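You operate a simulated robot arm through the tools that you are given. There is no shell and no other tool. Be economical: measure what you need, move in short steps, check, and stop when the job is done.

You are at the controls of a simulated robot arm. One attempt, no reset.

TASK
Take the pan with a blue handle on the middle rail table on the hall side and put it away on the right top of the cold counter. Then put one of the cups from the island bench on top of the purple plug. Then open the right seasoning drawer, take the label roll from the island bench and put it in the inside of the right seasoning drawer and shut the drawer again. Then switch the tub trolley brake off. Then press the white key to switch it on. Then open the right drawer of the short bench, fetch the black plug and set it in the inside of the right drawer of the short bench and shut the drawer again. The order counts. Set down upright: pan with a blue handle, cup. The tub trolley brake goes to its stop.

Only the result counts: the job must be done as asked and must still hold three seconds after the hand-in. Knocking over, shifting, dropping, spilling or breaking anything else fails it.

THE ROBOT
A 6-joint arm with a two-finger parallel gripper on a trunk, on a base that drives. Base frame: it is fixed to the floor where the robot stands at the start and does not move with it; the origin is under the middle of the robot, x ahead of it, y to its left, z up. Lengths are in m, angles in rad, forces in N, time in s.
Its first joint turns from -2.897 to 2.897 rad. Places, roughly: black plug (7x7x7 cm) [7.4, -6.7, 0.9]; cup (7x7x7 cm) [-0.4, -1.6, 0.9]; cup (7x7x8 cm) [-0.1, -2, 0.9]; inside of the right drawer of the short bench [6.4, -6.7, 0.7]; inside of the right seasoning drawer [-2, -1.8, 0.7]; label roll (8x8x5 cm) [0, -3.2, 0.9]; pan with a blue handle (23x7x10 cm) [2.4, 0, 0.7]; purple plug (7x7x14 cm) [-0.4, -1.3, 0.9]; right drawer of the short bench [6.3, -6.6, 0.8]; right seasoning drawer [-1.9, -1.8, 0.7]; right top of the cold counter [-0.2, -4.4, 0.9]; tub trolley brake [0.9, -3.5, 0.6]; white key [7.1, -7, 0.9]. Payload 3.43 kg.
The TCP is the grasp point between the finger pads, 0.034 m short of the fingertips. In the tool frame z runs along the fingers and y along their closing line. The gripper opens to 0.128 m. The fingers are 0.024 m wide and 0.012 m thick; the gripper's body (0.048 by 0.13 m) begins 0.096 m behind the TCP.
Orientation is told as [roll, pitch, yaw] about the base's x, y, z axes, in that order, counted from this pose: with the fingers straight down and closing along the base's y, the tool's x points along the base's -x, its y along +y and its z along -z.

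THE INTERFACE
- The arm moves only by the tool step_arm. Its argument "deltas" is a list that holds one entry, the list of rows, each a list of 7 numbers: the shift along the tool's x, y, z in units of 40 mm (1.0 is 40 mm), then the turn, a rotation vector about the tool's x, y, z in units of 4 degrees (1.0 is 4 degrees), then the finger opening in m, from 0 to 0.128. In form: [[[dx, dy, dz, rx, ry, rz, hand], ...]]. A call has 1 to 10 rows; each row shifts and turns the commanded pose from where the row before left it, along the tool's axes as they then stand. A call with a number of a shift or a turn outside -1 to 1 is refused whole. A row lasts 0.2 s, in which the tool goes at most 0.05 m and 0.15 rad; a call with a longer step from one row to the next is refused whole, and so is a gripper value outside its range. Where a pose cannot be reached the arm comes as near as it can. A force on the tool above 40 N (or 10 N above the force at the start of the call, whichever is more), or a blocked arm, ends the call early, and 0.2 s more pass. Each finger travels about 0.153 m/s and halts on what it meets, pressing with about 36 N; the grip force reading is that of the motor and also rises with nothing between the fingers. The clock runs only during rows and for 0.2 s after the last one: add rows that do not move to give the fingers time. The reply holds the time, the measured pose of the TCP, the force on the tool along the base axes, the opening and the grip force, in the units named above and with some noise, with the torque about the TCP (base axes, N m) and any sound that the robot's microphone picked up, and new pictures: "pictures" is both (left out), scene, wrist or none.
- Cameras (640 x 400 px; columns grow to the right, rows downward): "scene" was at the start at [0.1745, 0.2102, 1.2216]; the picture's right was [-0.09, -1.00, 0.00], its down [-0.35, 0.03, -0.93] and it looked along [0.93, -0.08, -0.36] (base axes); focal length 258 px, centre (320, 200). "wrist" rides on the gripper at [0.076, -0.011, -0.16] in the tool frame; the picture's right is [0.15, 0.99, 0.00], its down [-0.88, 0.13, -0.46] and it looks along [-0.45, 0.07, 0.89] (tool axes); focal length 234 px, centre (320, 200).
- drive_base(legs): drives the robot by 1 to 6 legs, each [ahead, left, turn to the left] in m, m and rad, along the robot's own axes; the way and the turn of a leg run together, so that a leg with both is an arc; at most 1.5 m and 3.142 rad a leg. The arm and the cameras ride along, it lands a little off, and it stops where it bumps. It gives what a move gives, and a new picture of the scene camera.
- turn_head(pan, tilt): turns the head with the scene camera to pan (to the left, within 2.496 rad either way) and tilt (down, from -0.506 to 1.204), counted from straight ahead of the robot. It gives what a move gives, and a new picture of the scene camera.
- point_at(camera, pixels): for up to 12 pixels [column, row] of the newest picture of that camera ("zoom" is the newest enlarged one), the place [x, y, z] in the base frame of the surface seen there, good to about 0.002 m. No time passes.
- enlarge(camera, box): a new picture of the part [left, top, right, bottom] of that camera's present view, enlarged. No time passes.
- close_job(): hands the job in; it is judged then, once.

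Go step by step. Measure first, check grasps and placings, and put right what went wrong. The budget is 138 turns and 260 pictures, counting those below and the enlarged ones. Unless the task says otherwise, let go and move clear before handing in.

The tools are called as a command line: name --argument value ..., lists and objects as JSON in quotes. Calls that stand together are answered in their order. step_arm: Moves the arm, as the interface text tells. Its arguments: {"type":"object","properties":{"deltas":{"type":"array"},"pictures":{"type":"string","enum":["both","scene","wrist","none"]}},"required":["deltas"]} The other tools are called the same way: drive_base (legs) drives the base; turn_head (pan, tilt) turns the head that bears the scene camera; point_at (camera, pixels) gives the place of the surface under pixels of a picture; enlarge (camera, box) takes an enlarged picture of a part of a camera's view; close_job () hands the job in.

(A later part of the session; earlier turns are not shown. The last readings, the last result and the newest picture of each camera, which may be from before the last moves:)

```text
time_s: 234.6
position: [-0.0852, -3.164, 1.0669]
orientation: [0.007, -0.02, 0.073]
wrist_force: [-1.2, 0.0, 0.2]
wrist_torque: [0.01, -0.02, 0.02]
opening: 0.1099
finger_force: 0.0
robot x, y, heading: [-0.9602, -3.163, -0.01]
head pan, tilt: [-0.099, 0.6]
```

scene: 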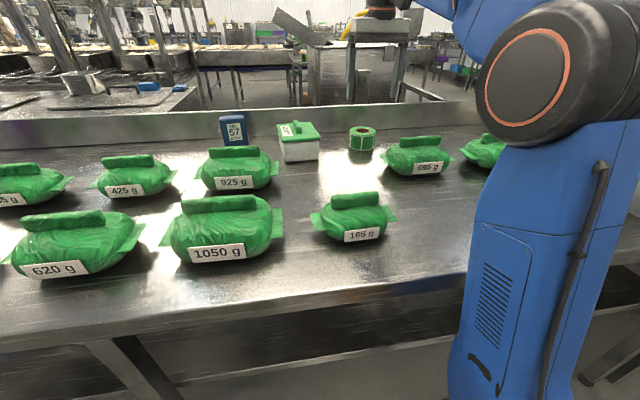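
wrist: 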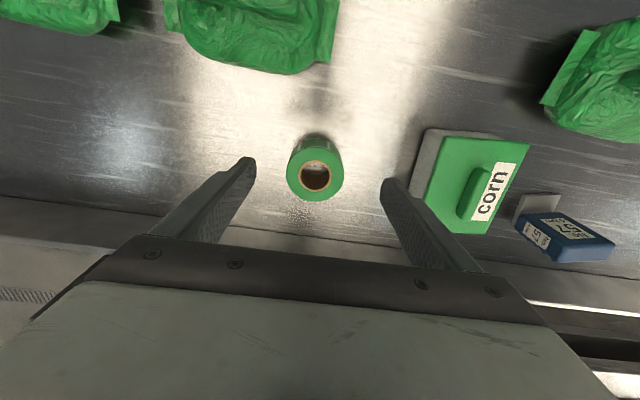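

The roll is between the fingers. I'll shift 4 cm forward and lower around it.

step_arm --deltas '[[[-0.98, -0.1, 0, 0, 0, 0, 0.11], [0, 0, 1, 0, 0, 0, 0.11], [0, 0, 1, 0, 0, 0, 0.11], [0, 0, 1, 0, 0, 0, 0.11], [0, 0, 0.4, 0, 0, 0, 0.11], [0, 0, 0.22, 0, 0, 0, 0.11], [0, 0, 0, 0, 0, 0, 0.11]]]'

```text
time_s: 236.2
position: [-0.0436, -3.1648, 0.9219]
orientation: [0.006, -0.021, 0.071]
wrist_force: [-0.5, -0.3, 0.7]
wrist_torque: [-0.01, -0.01, -0.04]
opening: 0.11
finger_force: 0.1
robot x, y, heading: [-0.9594, -3.1573, -0.01]
head pan, tilt: [-0.099, 0.6]
```

scene: 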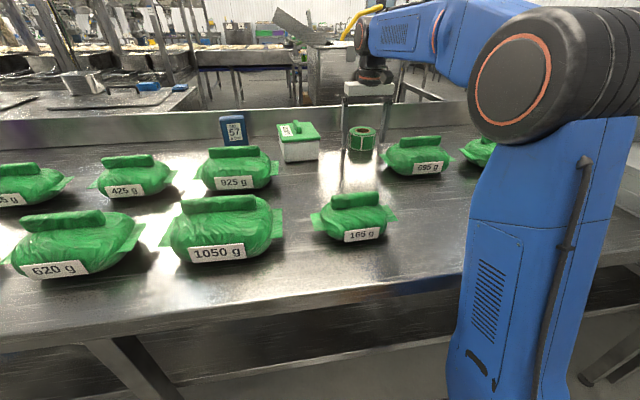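
wrist: 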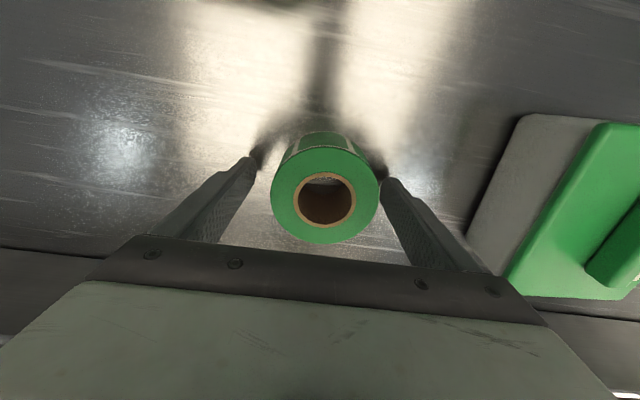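

Good. I'm closing and lifting.

step_arm --deltas '[[[0, 0, 0, 0, 0, 0, 0.07], [0, 0, 0, 0, 0, 0, 0.0], [0, 0, 0, 0, 0, 0, 0.0], [0, 0, -0.15, 0, 0, 0, 0.0], [0, 0, -0.35, 0, 0, 0, 0.0], [0, 0, -0.5, 0, 0, 0, 0.0], [0, 0, -0.7, 0, 0, 0, 0.0], [0, 0, -0.7, 0, 0, 0, 0.0], [0, 0, -0.5, 0, 0, 0, 0], [0, 0, -0.3, 0, 0, 0, 0]]]'

```text
time_s: 238.4
position: [-0.0464, -3.165, 1.0497]
orientation: [0.006, -0.02, 0.073]
wrist_force: [-0.5, -0.2, -0.4]
wrist_torque: [-0.01, 0.02, 0.02]
opening: 0.0778
finger_force: 36.5
robot x, y, heading: [-0.9615, -3.1591, -0.008]
head pan, tilt: [-0.099, 0.6]
```

scene: 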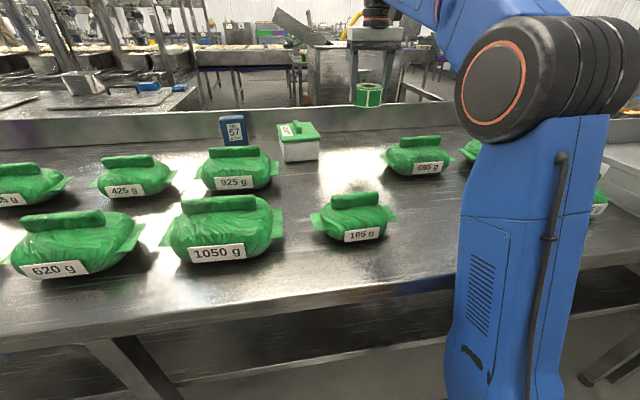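
wrist: 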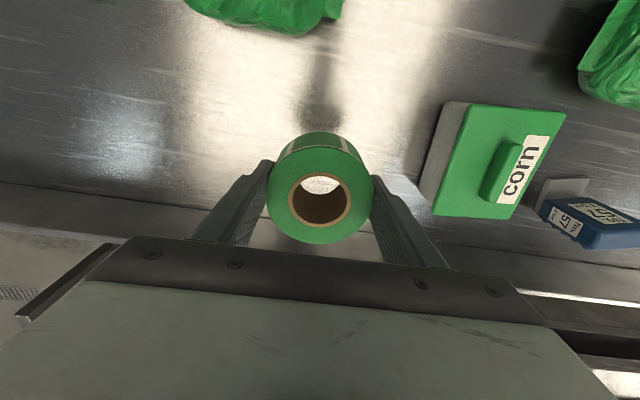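

The roll is held. I'll retract the arm over the bags.

step_arm --deltas '[[[0.6, 0, -0.1, 0, 0, 0, 0], [1, 0, -0.1, 0, 0, 0, 0], [1, 0, 0, 0, 0, 0, 0], [1, 0, 0, 0, 0, 0, 0], [1, 0, 0, 0, 0, 0, 0], [1, 0, 0, 0, 0, 0, 0], [1, 0, 0, 0, 0, 0, 0], [1, 0, 0, 0, 0, 0, 0], [1, 0, 0, 0, 0, 0, 0], [1, 0, 0, 0, 0, 0, 0]]]' --pictures "none"

step_arm --deltas '[[[1, 0, 0, 0, 0, 0, 0], [1, 0, 0, 0, 0, 0, 0], [1, 0, 0, 0, 0, 0, 0], [0.5, 0, 0, 0, 0, 0, 0]]]' --pictures "none"

drive_base --legs '[[-0.23, 0, 0], [0, 0, 1.57], [0, 0, 1.57]]'

```text
time_s: 240.6
position: [-0.4293, -3.1899, 1.049]
orientation: [0.007, -0.02, 0.072]
wrist_force: [1.1, -1.0, -2.1]
wrist_torque: [-0.01, 0.08, -0.01]
opening: 0.0775
finger_force: 35.9
robot x, y, heading: [-0.9626, -3.162, -0.003]
head pan, tilt: [-0.099, 0.6]
```

```text
time_s: 241.6
position: [-0.5699, -3.2033, 1.0463]
orientation: [0.005, -0.022, 0.072]
wrist_force: [0.9, -0.2, -0.5]
wrist_torque: [-0.04, -0.02, -0.01]
opening: 0.0776
finger_force: 36.2
robot x, y, heading: [-0.9591, -3.1617, -0.002]
head pan, tilt: [-0.099, 0.6]
```

```text
time_s: 251.0
position: [-1.5813, -3.1231, 1.0469]
orientation: [0.009, -0.022, -3.059]
wrist_force: [0.1, 0.4, -2.1]
wrist_torque: [0.03, -0.01, 0.01]
opening: 0.0775
finger_force: 36.1
robot x, y, heading: [-1.187, -3.1625, -3.136]
head pan, tilt: [-0.099, 0.6]
```

scene: 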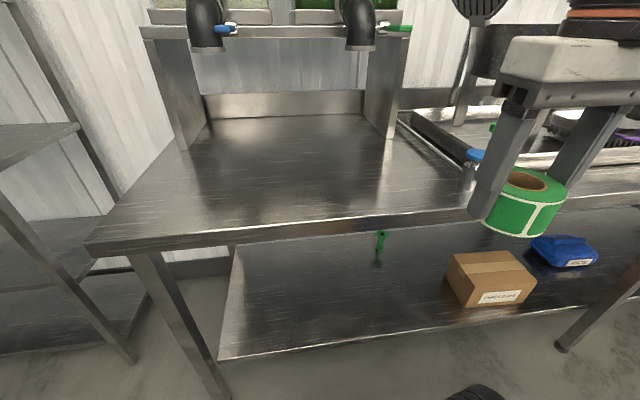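

I'm strafing along the counter to the open drawer.

drive_base --legs '[[0, -1.37, 0]]'

turn_head --pan 0.3 --tilt 0.8

```text
time_s: 257.9
position: [-1.5906, -1.758, 1.0468]
orientation: [0.006, -0.022, -3.057]
wrist_force: [0.0, 0.0, -1.1]
wrist_torque: [0.02, 0.0, -0.02]
opening: 0.0777
finger_force: 35.8
robot x, y, heading: [-1.1987, -1.7937, -3.132]
head pan, tilt: [-0.099, 0.6]
```

scene: 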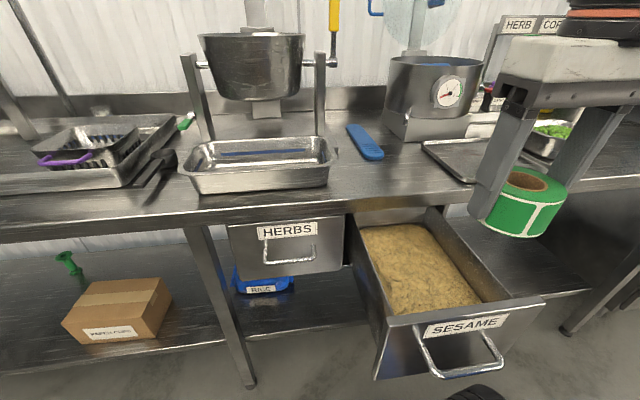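

```text
time_s: 258.7
position: [-1.5888, -1.7581, 1.0458]
orientation: [0.007, -0.02, -3.058]
wrist_force: [0.4, 0.3, -0.7]
wrist_torque: [0.02, -0.01, 0.01]
opening: 0.0776
finger_force: 36.3
robot x, y, heading: [-1.1981, -1.7919, -3.134]
head pan, tilt: [0.3, 0.799]
```

scene: 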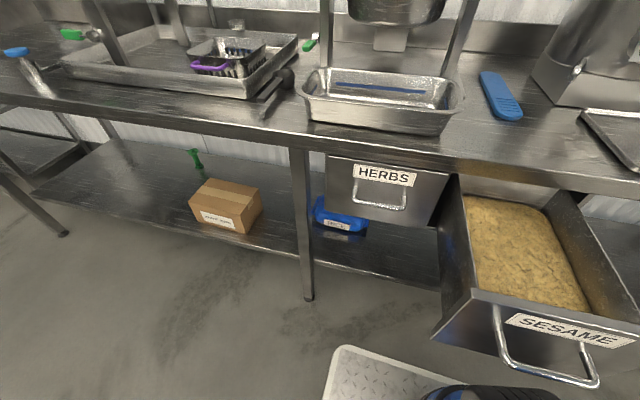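

I'm moving above the drawer's centre and lowering in stages.

step_arm --deltas '[[[-0.9, 0.05, 0, 0, 0, 0, 0], [-1, 0.06, 0, 0, 0, 0, 0], [-1, 0.05, 0, 0, 0, 0, 0], [0, 0, 0.8, 0, 0, 0, 0], [0, 0, 1, 0, 0, 0, 0], [0, 0, 1, 0, 0, 0, 0], [0, 0, 1, 0, 0, 0, 0], [0, 0, 0.8, 0, 0, 0, 0], [0, 0, 0.4, 0, 0, 0, 0]]]'

```text
time_s: 260.7
position: [-1.7071, -1.775, 0.8483]
orientation: [0.007, -0.02, -3.059]
wrist_force: [-0.1, 0.9, -1.2]
wrist_torque: [0.01, -0.03, 0.0]
opening: 0.0776
finger_force: 36.0
robot x, y, heading: [-1.1947, -1.7937, -3.129]
head pan, tilt: [0.3, 0.799]
```

scene: 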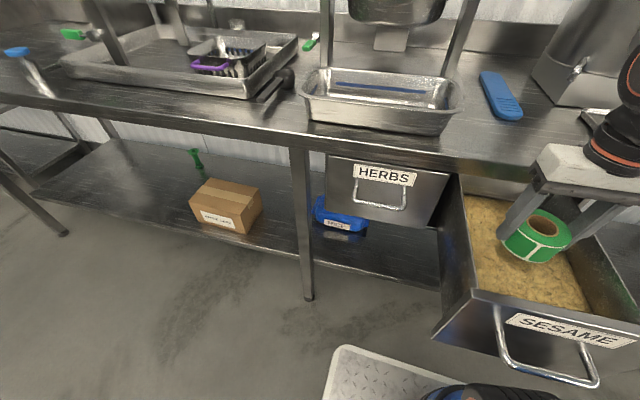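
wrist: 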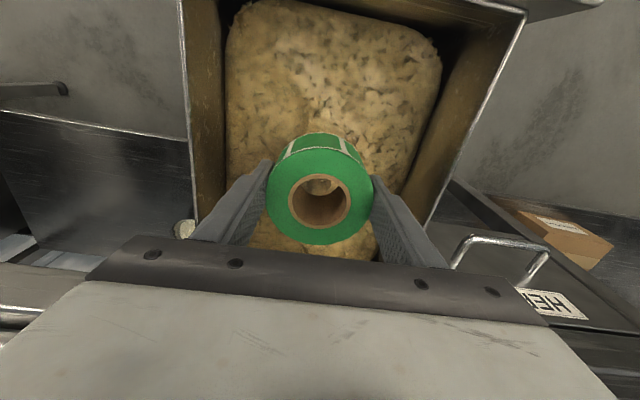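

step_arm --deltas '[[[0, 0, 0.4, 0, 0, 0, 0], [0, 0, 0.3, 0, 0, 0, 0], [0, 0, 0.15, 0, 0, 0, 0], [0, 0, 0.08, 0, 0, 0, 0], [0, 0, 0, 0, 0, 0, 0]]]' --pictures "none"

```text
time_s: 261.9
position: [-1.7082, -1.7766, 0.8109]
orientation: [0.006, -0.021, -3.057]
wrist_force: [-0.3, 0.5, -0.2]
wrist_torque: [0.04, 0.01, -0.03]
opening: 0.0776
finger_force: 35.8
robot x, y, heading: [-1.2017, -1.7938, -3.136]
head pan, tilt: [0.3, 0.799]
```

step_arm --deltas '[[[0, 0, 0.06, 0, 0, 0, 0], [0, 0, 0.06, 0, 0, 0, 0], [0, 0, 0, 0, 0, 0, 0]]]' --pictures "wrist"

```text
time_s: 262.7
position: [-1.7085, -1.7747, 0.8056]
orientation: [0.007, -0.021, -3.058]
wrist_force: [-0.1, 0.1, -1.9]
wrist_torque: [0.0, -0.01, -0.02]
opening: 0.0776
finger_force: 36.0
robot x, y, heading: [-1.1981, -1.7948, -3.134]
head pan, tilt: [0.3, 0.799]
```

wrist: 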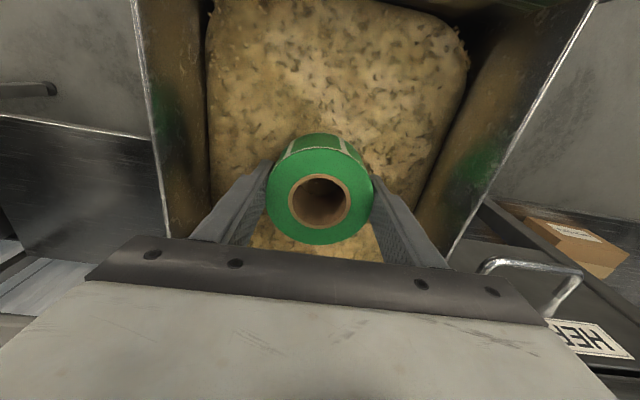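

No contact yet. I'll keep lowering slowly.

step_arm --deltas '[[[0, 0, 0.08, 0, 0, 0, 0], [0, 0, 0.08, 0, 0, 0, 0], [0, 0, 0.08, 0, 0, 0, 0], [0, 0, 0.08, 0, 0, 0, 0], [0, 0, 0, 0, 0, 0, 0]]]' --pictures "wrist"

```text
time_s: 263.9
position: [-1.7103, -1.7745, 0.794]
orientation: [0.006, -0.02, -3.059]
wrist_force: [-0.5, 0.4, -2.0]
wrist_torque: [0.01, -0.01, -0.01]
opening: 0.0777
finger_force: 35.9
robot x, y, heading: [-1.201, -1.7933, -3.132]
head pan, tilt: [0.3, 0.799]
```

wrist: 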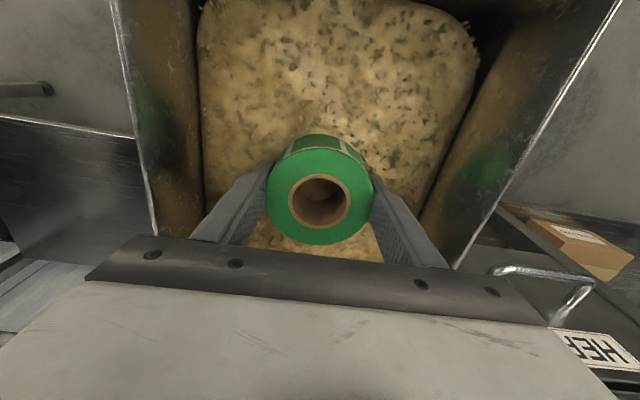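

Still free, so the sesame seems to be only visual. I'll go further down towards the drawer floor.

step_arm --deltas '[[[0, 0, 0.12, 0, 0, 0, 0], [0, 0, 0.12, 0, 0, 0, 0], [0, 0, 0.12, 0, 0, 0, 0], [0, 0, 0.12, 0, 0, 0, 0], [0, 0, 0.12, 0, 0, 0, 0], [0, 0, 0, 0, 0, 0, 0]]]' --pictures "wrist"

```text
time_s: 265.3
position: [-1.7104, -1.7761, 0.7706]
orientation: [0.007, -0.018, -3.058]
wrist_force: [0.4, -0.3, -1.3]
wrist_torque: [0.0, 0.0, 0.01]
opening: 0.0777
finger_force: 36.0
robot x, y, heading: [-1.1971, -1.7947, -3.13]
head pan, tilt: [0.3, 0.799]
```

wrist: 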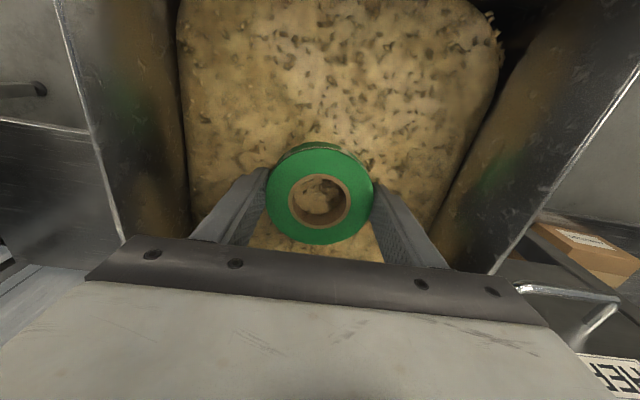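

step_arm --deltas '[[[0, 0, 0.12, 0, 0, 0, 0], [0, 0, 0.12, 0, 0, 0, 0], [0, 0, 0.12, 0, 0, 0, 0], [0, 0, 0.1, 0, 0, 0, 0], [0, 0, 0, 0, 0, 0, 0]]]' --pictures "wrist"

```text
time_s: 266.5
position: [-1.7098, -1.7757, 0.7527]
orientation: [0.01, -0.019, -3.056]
wrist_force: [0.1, -0.2, -1.6]
wrist_torque: [0.01, 0.02, 0.0]
opening: 0.0775
finger_force: 35.6
robot x, y, heading: [-1.1938, -1.7937, -3.135]
head pan, tilt: [0.3, 0.799]
```

wrist: 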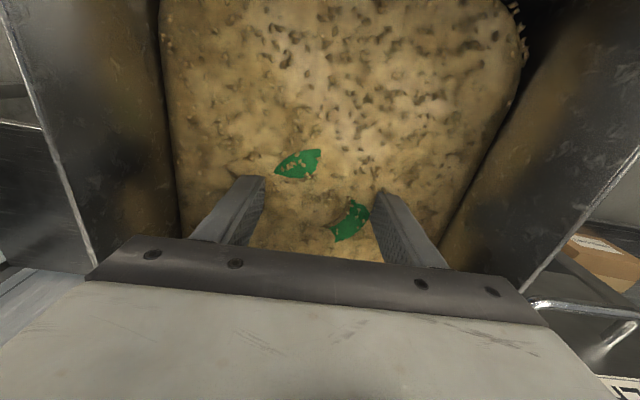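

step_arm --deltas '[[[0, 0, 0.07, 0, 0, 0, 0], [0, 0, 0.07, 0, 0, 0, 0], [0, 0, 0.07, 0, 0, 0, 0], [0, 0, 0, 0, 0, 0, 0]]]' --pictures "none"

```text
time_s: 267.5
position: [-1.7103, -1.7756, 0.7436]
orientation: [0.007, -0.022, -3.057]
wrist_force: [0.6, 0.2, -1.5]
wrist_torque: [0.0, 0.01, -0.01]
opening: 0.0773
finger_force: 35.8
robot x, y, heading: [-1.2013, -1.7933, -3.137]
head pan, tilt: [0.3, 0.799]
```

step_arm --deltas '[[[0, 0, 0.06, 0, 0, 0, 0], [0, 0, 0.06, 0, 0, 0, 0], [0, 0, 0, 0, 0, 0, 0]]]' --pictures "none"

```text
time_s: 268.3
position: [-1.7117, -1.7748, 0.7383]
orientation: [0.008, -0.022, -3.057]
wrist_force: [0.1, 0.3, -1.7]
wrist_torque: [-0.02, -0.03, -0.03]
opening: 0.0775
finger_force: 36.0
robot x, y, heading: [-1.1968, -1.7969, -3.134]
head pan, tilt: [0.3, 0.799]
```

step_arm --deltas '[[[0, 0, 0.06, 0, 0, 0, 0], [0, 0, 0.06, 0, 0, 0, 0], [0, 0, 0, 0, 0, 0, 0]]]' --pictures "scene"

```text
time_s: 269.1
position: [-1.7106, -1.7754, 0.7318]
orientation: [0.008, -0.02, -3.058]
wrist_force: [0.6, -0.4, -1.0]
wrist_torque: [0.02, 0.0, 0.01]
opening: 0.0776
finger_force: 35.7
robot x, y, heading: [-1.1972, -1.7926, -3.134]
head pan, tilt: [0.3, 0.799]
```

scene: 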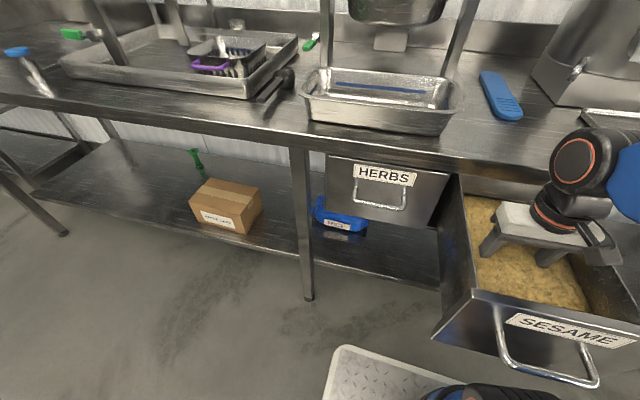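

step_arm --deltas '[[[0, 0, 0.07, 0, 0, 0, 0], [0, 0, 0.07, 0, 0, 0, 0], [0, 0, 0.07, 0, 0, 0, 0], [0, 0, 0, 0, 0, 0, 0]]]' --pictures "none"

```text
time_s: 270.1
position: [-1.7108, -1.776, 0.7251]
orientation: [0.006, -0.022, -3.056]
wrist_force: [-0.9, -6.5, 37.1]
wrist_torque: [0.4, 0.32, 0.03]
opening: 0.0776
finger_force: 35.8
robot x, y, heading: [-1.1998, -1.7928, -3.135]
head pan, tilt: [0.3, 0.799]
```

Contact at 37 N, so the roll is on the drawer floor. I'll ease up, open and rise.

step_arm --deltas '[[[0, 0, -0.06, 0, 0, 0, 0], [0, 0, 0, 0, 0, 0, 0.09], [0, 0, 0, 0, 0, 0, 0.1], [0, 0, -0.5, 0, 0, 0, 0.1], [0, 0, -1, 0, 0, 0, 0.1], [0, 0, -1, 0, 0, 0, 0.1], [0, 0, -1, 0, 0, 0, 0.1], [0, 0, -1, 0, 0, 0, 0.1], [0, 0, -1, 0, 0, 0, 0.1], [0, 0, -1, 0, 0, 0, 0.1]]]'

```text
time_s: 272.3
position: [-1.708, -1.7735, 0.9873]
orientation: [0.007, -0.019, -3.058]
wrist_force: [0.8, 0.3, 0.5]
wrist_torque: [-0.02, 0.01, 0.02]
opening: 0.1
finger_force: 0.0
robot x, y, heading: [-1.1975, -1.798, -3.137]
head pan, tilt: [0.3, 0.799]
```

scene: 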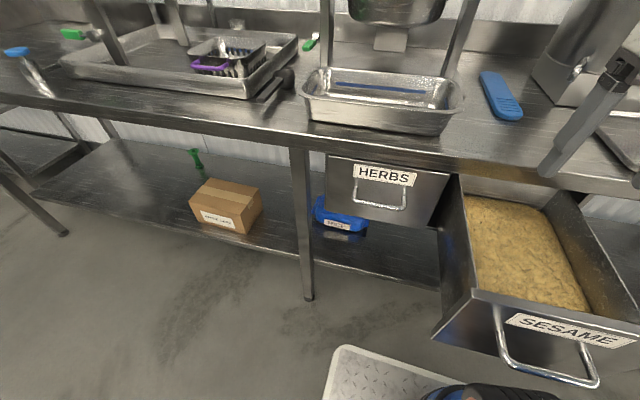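
wrist: 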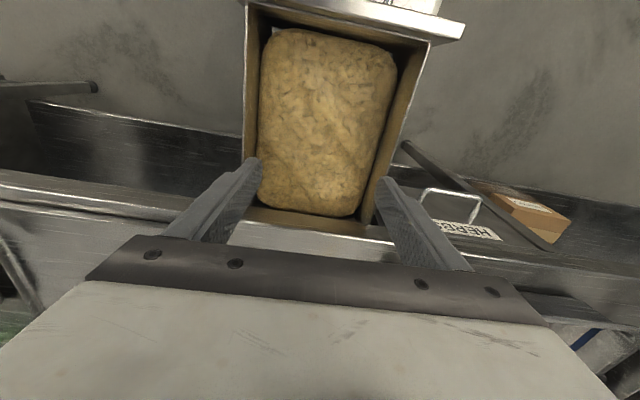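

The roll is released inside the drawer, beneath the sesame. To shut the drawer, I'll bring the closed fingers in front of the handle and push.

drive_base --legs '[[-0.1, 0, 0]]'

step_arm --deltas '[[[1, 0, 0, 0, 0, 0, 0.05], [1, 0, 0, 0, 0, 0, 0.0], [1, 0, 0, 0, 0, 0, 0.0], [1, 0, 0, 0, 0, 0, 0.0], [1, 0, 0, 0, 0, 0, 0.0], [0, 0, 1, 0, 0, 0, 0.0], [0, 0, 1, 0, 0, 0, 0.0], [0, 0, 1, 0, 0, 0, 0.0], [0, 0, 1, 0, 0, 0, 0.0], [0, 0, 0.9, 0, 0, 0, 0.0]]]'

```text
time_s: 273.5
position: [-1.6078, -1.774, 0.9865]
orientation: [0.007, -0.021, -3.059]
wrist_force: [-0.3, 0.1, -0.3]
wrist_torque: [0.0, 0.01, 0.04]
opening: 0.1
finger_force: 0.1
robot x, y, heading: [-1.0999, -1.7971, -3.138]
head pan, tilt: [0.3, 0.799]
```

scene: 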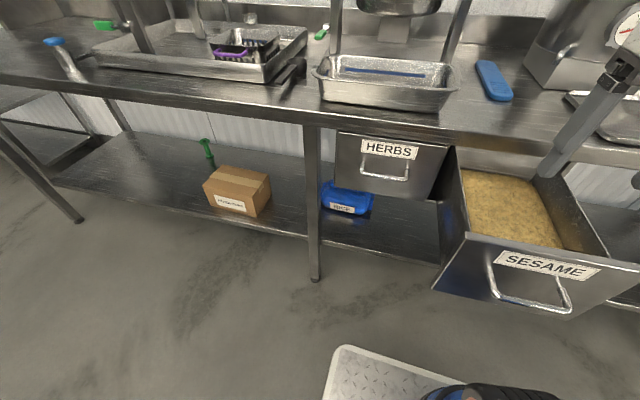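

```text
time_s: 275.7
position: [-1.4143, -1.7589, 0.7881]
orientation: [0.005, -0.02, -3.058]
wrist_force: [0.3, -1.0, 0.0]
wrist_torque: [0.01, 0.0, -0.02]
opening: 0.0
finger_force: 32.5
robot x, y, heading: [-1.0974, -1.7938, -3.138]
head pan, tilt: [0.3, 0.799]
```

scene: 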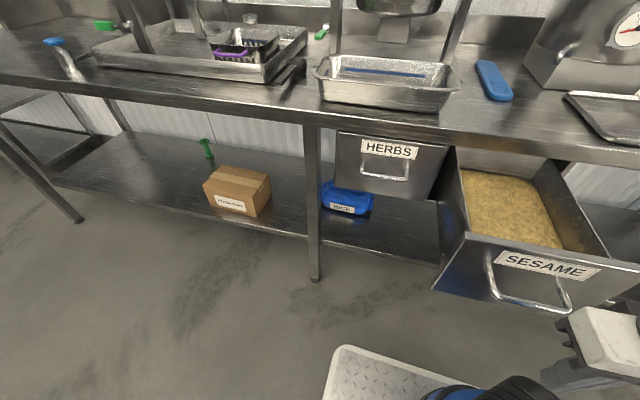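
wrist: 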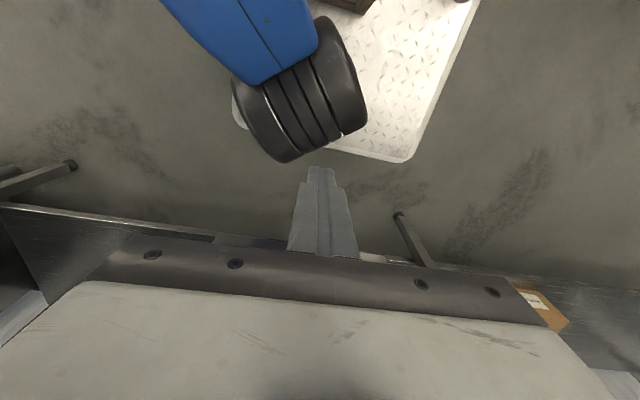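

I'm pushing the handle straight in.

step_arm --deltas '[[[-0.8, 0, 0, 0, 0, 0, 0.0], [-0.8, 0, 0, 0, 0, 0, 0.0], [-0.8, 0, 0, 0, 0, 0, 0.0], [-0.8, 0, 0, 0, 0, 0, 0.0], [-0.8, 0, 0, 0, 0, 0, 0.0], [-0.8, 0, 0, 0, 0, 0, 0.0], [-0.8, 0, 0, 0, 0, 0, 0.0], [-0.8, 0, 0, 0, 0, 0, 0.0], [-0.7, 0, 0, 0, 0, 0, 0.0], [-0.5, 0, 0, 0, 0, 0, 0]]]' --pictures "scene"

```text
time_s: 277.9
position: [-1.7169, -1.7832, 0.7952]
orientation: [0.005, -0.023, -3.06]
wrist_force: [0.2, 0.1, 0.3]
wrist_torque: [0.0, 0.03, -0.02]
opening: 0.0002
finger_force: 33.1
robot x, y, heading: [-1.0979, -1.7903, -3.132]
head pan, tilt: [0.3, 0.799]
```

scene: 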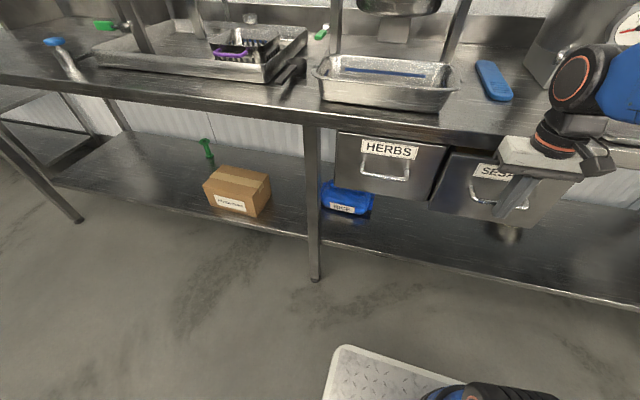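

The drawer is nearly shut. I'm pushing the last few centimetres until contact.

step_arm --deltas '[[[-0.3, 0, 0, 0, 0, 0, 0.0], [-0.3, 0, 0, 0, 0, 0, 0.0], [-0.2, 0, 0, 0, 0, 0, 0.0], [-0.15, 0, 0, 0, 0, 0, 0.0], [-0.1, 0, 0, 0, 0, 0, 0.0], [-0.1, 0, 0, 0, 0, 0, 0.0], [-0.1, 0, 0, 0, 0, 0, 0.0]]]' --pictures "scene"

enlarge --camera "scene" --box '[400, 110, 600, 250]'

```text
time_s: 279.1
position: [-1.7518, -1.7878, 0.7935]
orientation: [0.006, -0.011, -3.061]
wrist_force: [10.6, 0.2, 1.2]
wrist_torque: [-0.04, -0.19, 0.0]
opening: 0.0001
finger_force: 32.7
robot x, y, heading: [-1.0991, -1.7899, -3.136]
head pan, tilt: [0.3, 0.799]
stopped in row 6: the force on the tool passed its limit at 48 N (the readings are from after the stop); the commanded pose is now the measured one
```

scene: 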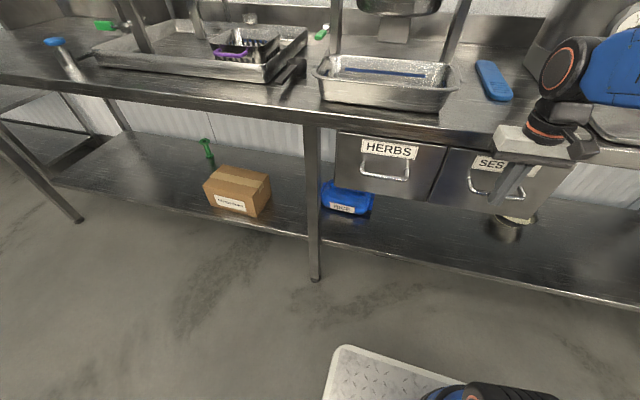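

```text
2.86 times, centred on (500, 180) of scene
```

zoom: 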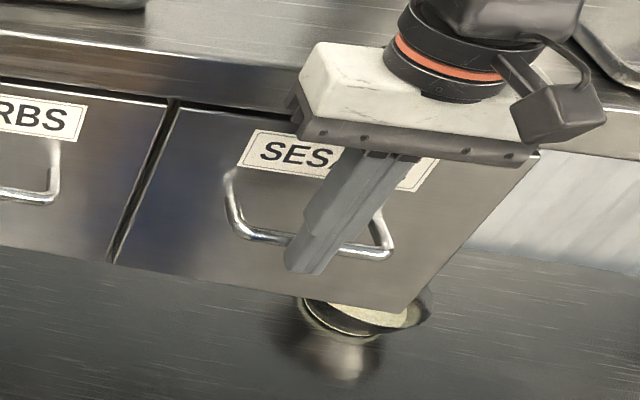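

The drawer is shut. I'll withdraw, raise and tuck the arm, then drive around to the tub trolley.

step_arm --deltas '[[[0.8, 0, 0, 0, 0, 0, 0.0], [1, 0, 0, 0, 0, 0, 0.0], [1, 0, -0.5, 0, 0, 0, 0.0], [1, 0, -0.8, 0, 0, 0, 0.0], [1, 0, -0.7, 0, 0, 0, 0.0], [0.5, 0, -1, 0, 0, 0, 0.0], [0, 0, -1, 0, 0, 0, 0.0], [0, 0, -1, 0, 0, 0, 0.0], [0, 0, -1, 0, 0, 0, 0.0]]]' --pictures "scene"

point_at --camera "scene" --pixels '[[470, 200], [540, 200], [490, 198], [400, 190], [360, 185]]'

drive_base --legs '[[0, -1.4, 0], [-1.3, 0, 0], [-1.35, 0, 0]]'

```text
refused: row 4 steps farther than a row can; nothing moved
```

```text
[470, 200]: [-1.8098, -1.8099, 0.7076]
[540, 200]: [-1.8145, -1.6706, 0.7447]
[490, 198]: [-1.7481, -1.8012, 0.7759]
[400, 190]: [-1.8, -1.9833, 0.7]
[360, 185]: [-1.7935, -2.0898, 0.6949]
```

```text
time_s: 298.5
position: [0.8923, -0.3602, 0.7932]
orientation: [0.007, -0.012, -3.045]
wrist_force: [0.8, -0.7, 0.0]
wrist_torque: [-0.05, 0.02, 0.03]
opening: 0.0001
finger_force: 33.1
robot x, y, heading: [1.5457, -0.3581, -3.121]
head pan, tilt: [0.3, 0.799]
```

scene: 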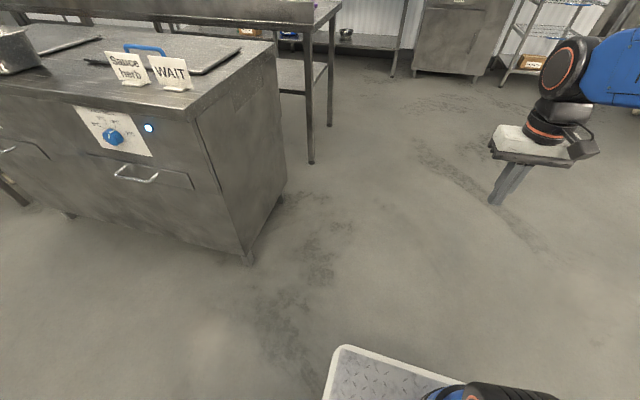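

The arm move was refused, so the drive ran with the arm still low. I'll check that the drawer is still shut and nothing was disturbed.

turn_head --pan 0.25 --tilt 0.2

enlarge --camera "scene" --box '[160, 110, 480, 260]'

```text
time_s: 299.5
position: [0.8933, -0.3604, 0.7932]
orientation: [0.008, -0.015, -3.046]
wrist_force: [-0.9, -0.8, 0.5]
wrist_torque: [-0.01, 0.01, 0.01]
opening: 0.0
finger_force: 33.2
robot x, y, heading: [1.5475, -0.3564, -3.124]
head pan, tilt: [0.25, 0.201]
```

scene: 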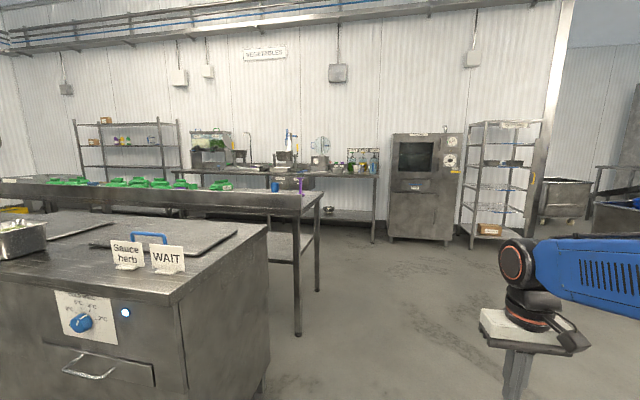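

```text
2.00 times, centred on (320, 185) of scene
```

zoom: 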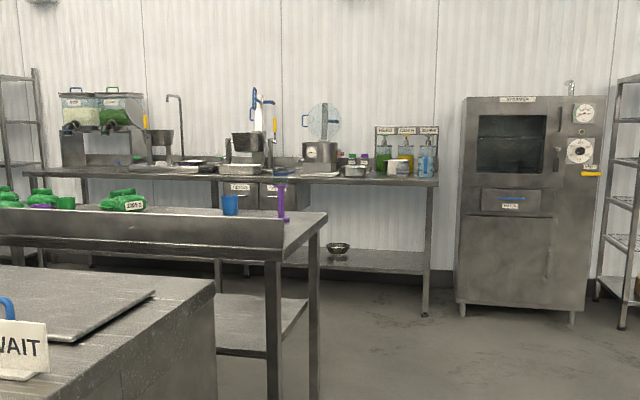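

enlarge --camera "scene" --box '[250, 160, 340, 215]'

point_at --camera "zoom" --pixels '[[320, 200]]'

step_arm --deltas '[[[0.7, 0, -0.7, 0, 0, 0, 0.0], [0.7, 0, -0.8, 0, 0, 0, 0.0], [0.7, 0, -0.8, 0, 0, 0, 0.0], [0.7, 0, -0.8, 0, 0, 0, 0.0], [0.7, 0, -0.8, 0, 0, 0, 0.0], [0, 0, -1, 0, 0, 0, 0.0], [0, 0, -1, 0, 0, 0, 0.0]]]' --pictures "none"

```text
7.11 times, centred on (295, 188) of scene
```

zoom: 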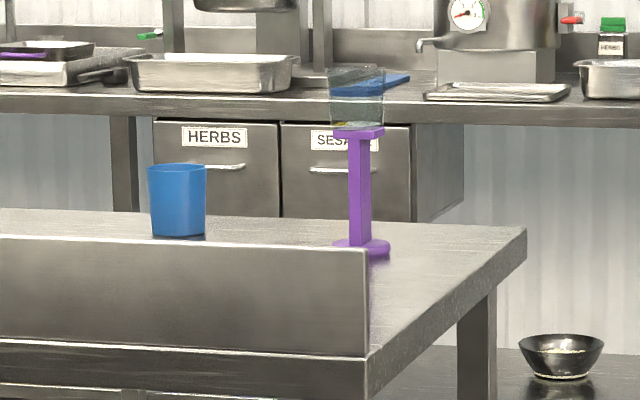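

```text
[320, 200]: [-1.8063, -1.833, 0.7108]
```

```text
time_s: 301.1
position: [1.0343, -0.3469, 1.0286]
orientation: [0.008, -0.014, -3.044]
wrist_force: [-0.7, 0.4, -0.1]
wrist_torque: [-0.02, 0.02, -0.01]
opening: 0.0002
finger_force: 32.8
robot x, y, heading: [1.5465, -0.358, -3.117]
head pan, tilt: [0.25, 0.201]
```

All is in order: drawer shut, cup on the plug. Now I'll strafe down the aisle to the tub trolley.

drive_base --legs '[[-0.1, 0, 0], [0, 1.5, 0], [0, 1.45, 0]]'

turn_head --pan 0.15 --tilt 0.6

```text
time_s: 316.2
position: [1.2159, -3.3326, 1.0271]
orientation: [0.007, -0.013, -3.006]
wrist_force: [0.3, 0.4, 0.7]
wrist_torque: [0.01, 0.0, 0.0]
opening: 0.0
finger_force: 32.9
robot x, y, heading: [1.7283, -3.3224, -3.084]
head pan, tilt: [0.25, 0.201]
```

scene: 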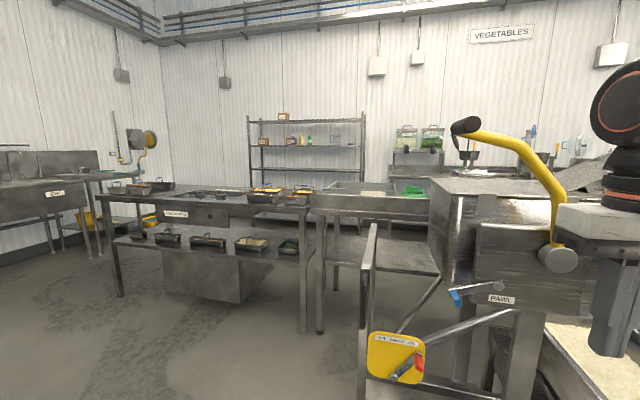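

```text
time_s: 317.0
position: [1.218, -3.3332, 1.028]
orientation: [0.008, -0.015, -3.006]
wrist_force: [0.1, -1.1, -0.6]
wrist_torque: [-0.01, -0.02, 0.0]
opening: 0.0001
finger_force: 33.3
robot x, y, heading: [1.7313, -3.3247, -3.082]
head pan, tilt: [0.15, 0.6]
```

scene: 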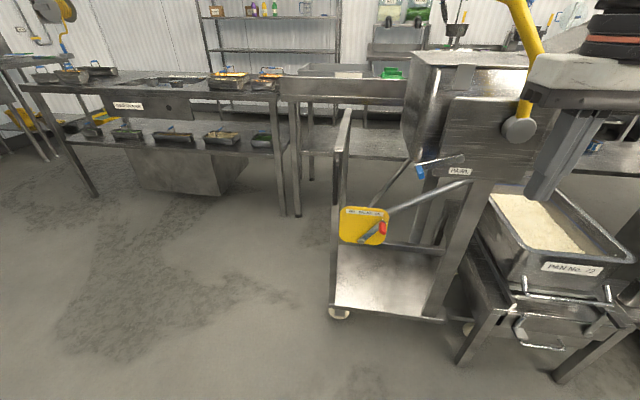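

enlarge --camera "scene" --box '[325, 195, 405, 255]'

point_at --camera "zoom" --pixels '[[480, 250], [465, 270], [440, 300], [325, 350], [300, 360], [150, 200], [470, 180], [200, 330], [400, 370], [300, 200], [480, 225]]'

```text
6.67 times, centred on (365, 225) of scene
```

zoom: 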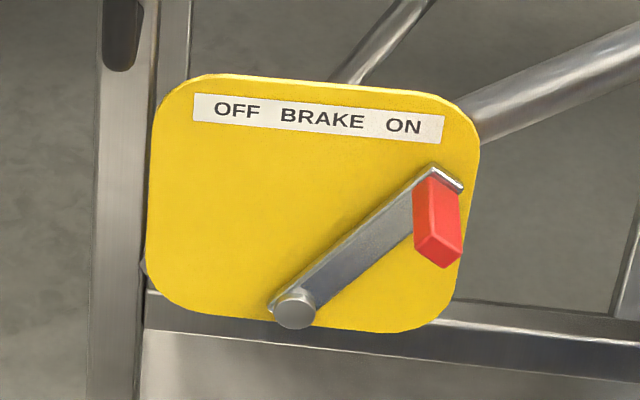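

```text
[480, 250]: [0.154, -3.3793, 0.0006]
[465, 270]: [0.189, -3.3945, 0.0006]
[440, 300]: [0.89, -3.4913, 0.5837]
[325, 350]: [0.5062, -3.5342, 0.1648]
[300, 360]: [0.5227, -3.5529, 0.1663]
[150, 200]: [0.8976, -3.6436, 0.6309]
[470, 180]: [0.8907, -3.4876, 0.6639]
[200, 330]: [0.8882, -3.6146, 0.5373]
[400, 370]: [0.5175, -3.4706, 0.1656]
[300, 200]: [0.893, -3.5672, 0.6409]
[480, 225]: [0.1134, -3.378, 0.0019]
```

point_at --camera "zoom" --pixels '[[437, 250], [425, 205], [455, 205], [295, 308], [370, 240], [445, 175], [440, 262], [425, 225], [300, 270]]'

```text
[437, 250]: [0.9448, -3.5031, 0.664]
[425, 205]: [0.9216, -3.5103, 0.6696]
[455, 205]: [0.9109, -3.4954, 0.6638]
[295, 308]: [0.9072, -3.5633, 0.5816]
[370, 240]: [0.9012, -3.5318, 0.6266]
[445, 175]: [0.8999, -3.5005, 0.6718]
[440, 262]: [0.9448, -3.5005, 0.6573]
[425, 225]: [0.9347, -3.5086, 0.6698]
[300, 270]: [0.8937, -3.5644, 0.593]
```

The lever's pivot is at (y -3.563, z 0.582) and the red knob at (y -3.502, z 0.664, x 0.905–0.945), tilted towards ON. I'll tilt the closed fingers 45° forward and push the knob from its right side towards OFF. First the posture.

drive_base --legs '[[0.15, 0, 0]]'

step_arm --deltas '[[[0, 0, 0, 0, 0, 0.65, 0.0], [0, 0, 0, 0, 0, 0.65, 0.0], [0, 0, 0, 0, -1, 0, 0.0], [0, 0, 0, 0, -1, 0, 0.0], [0, 0, 0, 0, -1, 0, 0.0], [0, 0, 0, 0, -1, 0, 0.0], [0, 0, 0, 0, -1, 0, 0.0], [0, 0, 0, 0, -1, 0, 0.0], [0, 0, 0, 0, -1, 0, 0.0], [0, 0, 0, 0, -1, 0, 0.0]]]' --pictures "none"

step_arm --deltas '[[[0, 0, 0, 0, -1, 0, 0.0], [0, 0, 0, 0, -1, 0, 0.0], [0, 0, 0, 0, -1, 0, 0.0], [0, 0, 0, 0, 0, 0, 0.0]]]'

```text
time_s: 318.4
position: [1.0648, -3.3403, 1.0296]
orientation: [0.006, -0.013, -3.006]
wrist_force: [0.3, 0.2, 0.2]
wrist_torque: [0.0, 0.03, -0.03]
opening: 0.0
finger_force: 33.3
robot x, y, heading: [1.5796, -3.3327, -3.081]
head pan, tilt: [0.15, 0.6]
```

scene: 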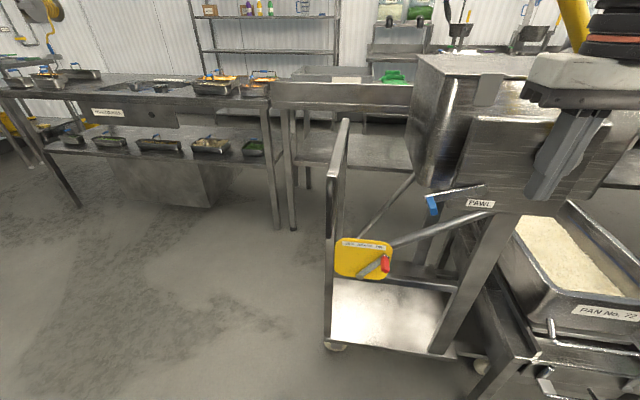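

```text
time_s: 320.6
position: [1.0645, -3.3414, 1.0278]
orientation: [0.01, -0.572, -3.101]
wrist_force: [-0.5, 0.1, -0.1]
wrist_torque: [0.02, -0.04, -0.03]
opening: 0.0
finger_force: 33.0
robot x, y, heading: [1.5791, -3.3335, -3.082]
head pan, tilt: [0.15, 0.6]
```

```text
time_s: 321.6
position: [1.0643, -3.3403, 1.0289]
orientation: [0.011, -0.782, -3.105]
wrist_force: [-0.1, 0.2, -0.7]
wrist_torque: [-0.02, 0.01, -0.02]
opening: 0.0
finger_force: 32.7
robot x, y, heading: [1.5787, -3.3318, -3.083]
head pan, tilt: [0.15, 0.6]
```

scene: 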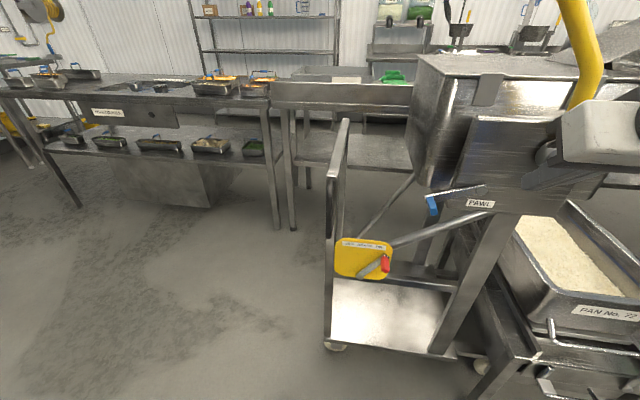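
wrist: 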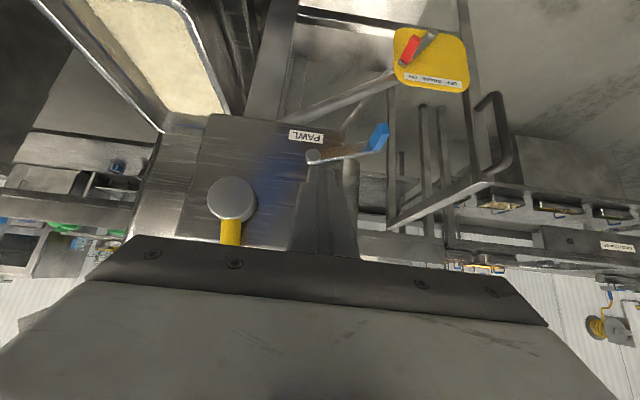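

I'll measure nearby obstacles, the pawl lever and hopper front, before descending.

point_at --camera "scene" --pixels '[[432, 206], [455, 193], [485, 188], [500, 170], [340, 150], [335, 220], [400, 240], [480, 130]]'

```text
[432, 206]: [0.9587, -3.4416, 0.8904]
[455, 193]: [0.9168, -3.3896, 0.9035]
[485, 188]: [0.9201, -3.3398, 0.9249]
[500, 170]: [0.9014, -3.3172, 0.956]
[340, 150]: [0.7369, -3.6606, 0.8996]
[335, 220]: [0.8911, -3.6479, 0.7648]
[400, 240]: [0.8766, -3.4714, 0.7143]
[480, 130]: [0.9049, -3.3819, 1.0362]
```

The pawl handle is at x 0.959, z 0.89. I'll stay well in front of it while descending to z≈0.68.

step_arm --deltas '[[[0.69, 0.304, 0.547, 0, 0, 0, 0.0], [0.69, 0.304, 0.547, 0, 0, 0, 0.0], [0.69, 0.304, 0.547, 0, 0, 0, 0.0], [0.69, 0.304, 0.547, 0, 0, 0, 0.0], [0.69, 0.304, 0.547, 0, 0, 0, 0.0], [0.69, 0.304, 0.547, 0, 0, 0, 0.0], [0.69, 0.304, 0.547, 0, 0, 0, 0.0], [0.69, 0.304, 0.547, 0, 0, 0, 0.0], [0.69, 0.304, 0.547, 0, 0, 0, 0.0], [0.69, 0.304, 0.547, 0, 0, 0, 0.0]]]'

```text
time_s: 323.8
position: [1.1047, -3.5055, 0.753]
orientation: [0.012, -0.781, -3.107]
wrist_force: [-0.1, 0.6, -0.9]
wrist_torque: [0.01, 0.02, 0.02]
opening: 0.0
finger_force: 33.0
out of reach, approached as far as the arm can: row 7, 8, 9, 10
robot x, y, heading: [1.5752, -3.3314, -3.083]
head pan, tilt: [0.15, 0.6]
```

scene: 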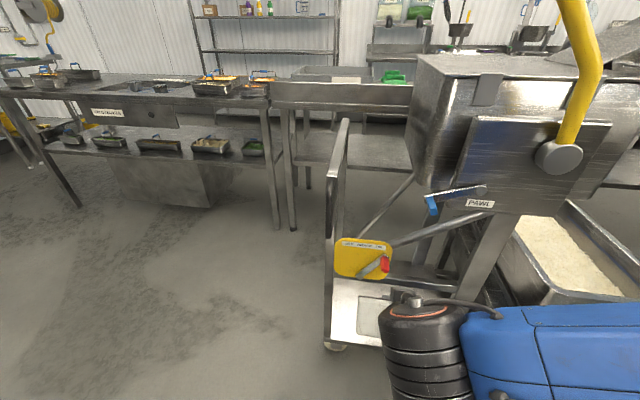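
wrist: 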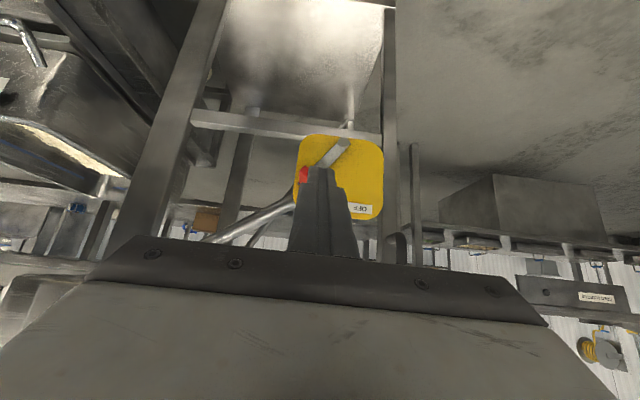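

It's too close for this posture. I'll back the base up 20 cm and then re-approach.

drive_base --legs '[[-0.2, 0, 0]]'

step_arm --deltas '[[[0, 0, 0, 0, 0, 0, 0.0]]]' --pictures "none"

```text
time_s: 325.4
position: [1.3067, -3.4944, 0.7532]
orientation: [0.009, -0.78, -3.105]
wrist_force: [-0.8, -0.6, 0.3]
wrist_torque: [0.0, -0.01, -0.04]
opening: 0.0
finger_force: 33.2
robot x, y, heading: [1.7797, -3.3207, -3.084]
head pan, tilt: [0.15, 0.6]
```

scene: 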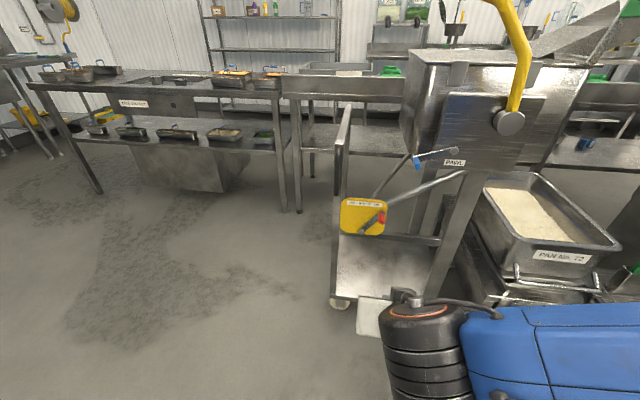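

```text
time_s: 325.8
position: [1.3063, -3.4952, 0.7533]
orientation: [0.009, -0.78, -3.105]
wrist_force: [0.3, 0.5, 0.5]
wrist_torque: [0.0, -0.02, 0.02]
opening: 0.0001
finger_force: 33.2
robot x, y, heading: [1.7786, -3.3201, -3.08]
head pan, tilt: [0.15, 0.6]
```

step_arm --deltas '[[[-0.449, -0.2, 0.875, 0, 0, 0, 0.0], [-0.449, -0.2, 0.875, 0, 0, 0, 0.0], [-0.449, -0.2, 0.875, 0, 0, 0, 0.0], [-0.449, -0.2, 0.875, 0, 0, 0, 0.0], [-0.449, -0.2, 0.875, 0, 0, 0, 0.0], [-0.449, -0.2, 0.875, 0, 0, 0, 0.0], [0, 0, 0, 0, 0, 0, 0]]]' --pictures "scene"

```text
time_s: 327.4
position: [1.0789, -3.4637, 0.692]
orientation: [0.012, -0.777, -3.105]
wrist_force: [-0.3, 1.1, 0.3]
wrist_torque: [0.03, -0.02, 0.01]
opening: 0.0
finger_force: 32.5
out of reach, approached as far as the arm can: row 1, 2
robot x, y, heading: [1.7772, -3.3224, -3.078]
head pan, tilt: [0.15, 0.6]
```

scene: 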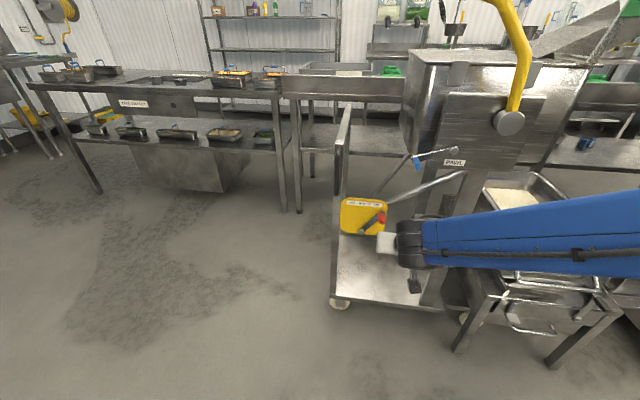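

Good. Now forward, to the right side of the knob.

step_arm --deltas '[[[-0.54, -0.043, 0.65, 0, 0, 0, 0.0], [-0.54, -0.043, 0.65, 0, 0, 0, 0.0], [-0.54, -0.043, 0.65, 0, 0, 0, 0.0], [-0.54, -0.043, 0.65, 0, 0, 0, 0.0], [0, 0, 0, 0, 0, 0, 0]]]'

enlarge --camera "scene" --box '[325, 180, 425, 255]'

enlarge --camera "wrist" --box '[220, 80, 460, 230]'

```text
time_s: 328.6
position: [0.9436, -3.462, 0.6774]
orientation: [0.01, -0.78, -3.104]
wrist_force: [0.2, -0.8, -0.1]
wrist_torque: [-0.02, -0.03, 0.02]
opening: 0.0001
finger_force: 32.8
robot x, y, heading: [1.7764, -3.3178, -3.083]
head pan, tilt: [0.15, 0.6]
```

scene: 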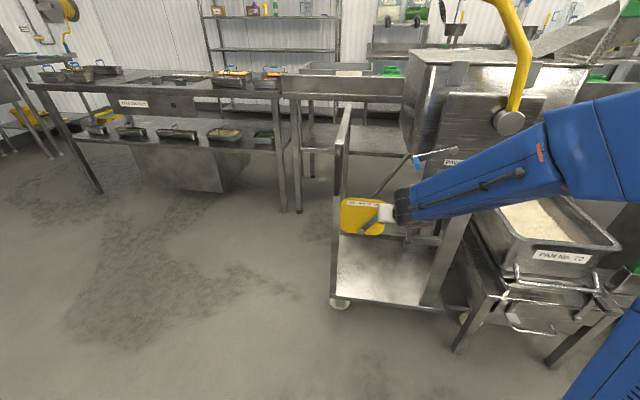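
wrist: 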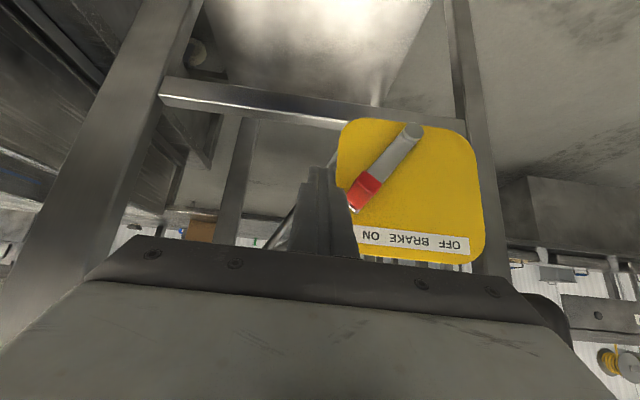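

```text
5.33 times, centred on (375, 218) of scene
```

zoom: 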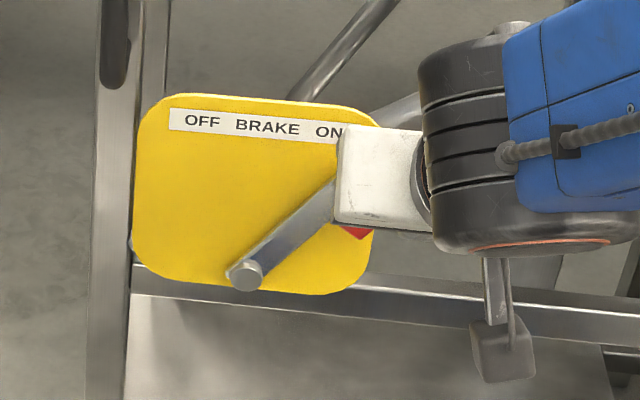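

```text
2.67 times, centred on (340, 155) of wrist
```

zoom: 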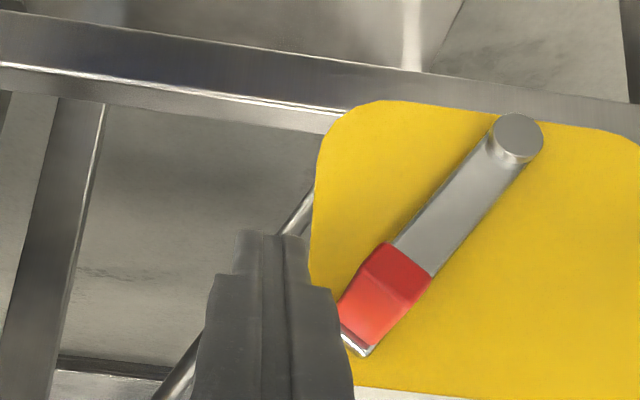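

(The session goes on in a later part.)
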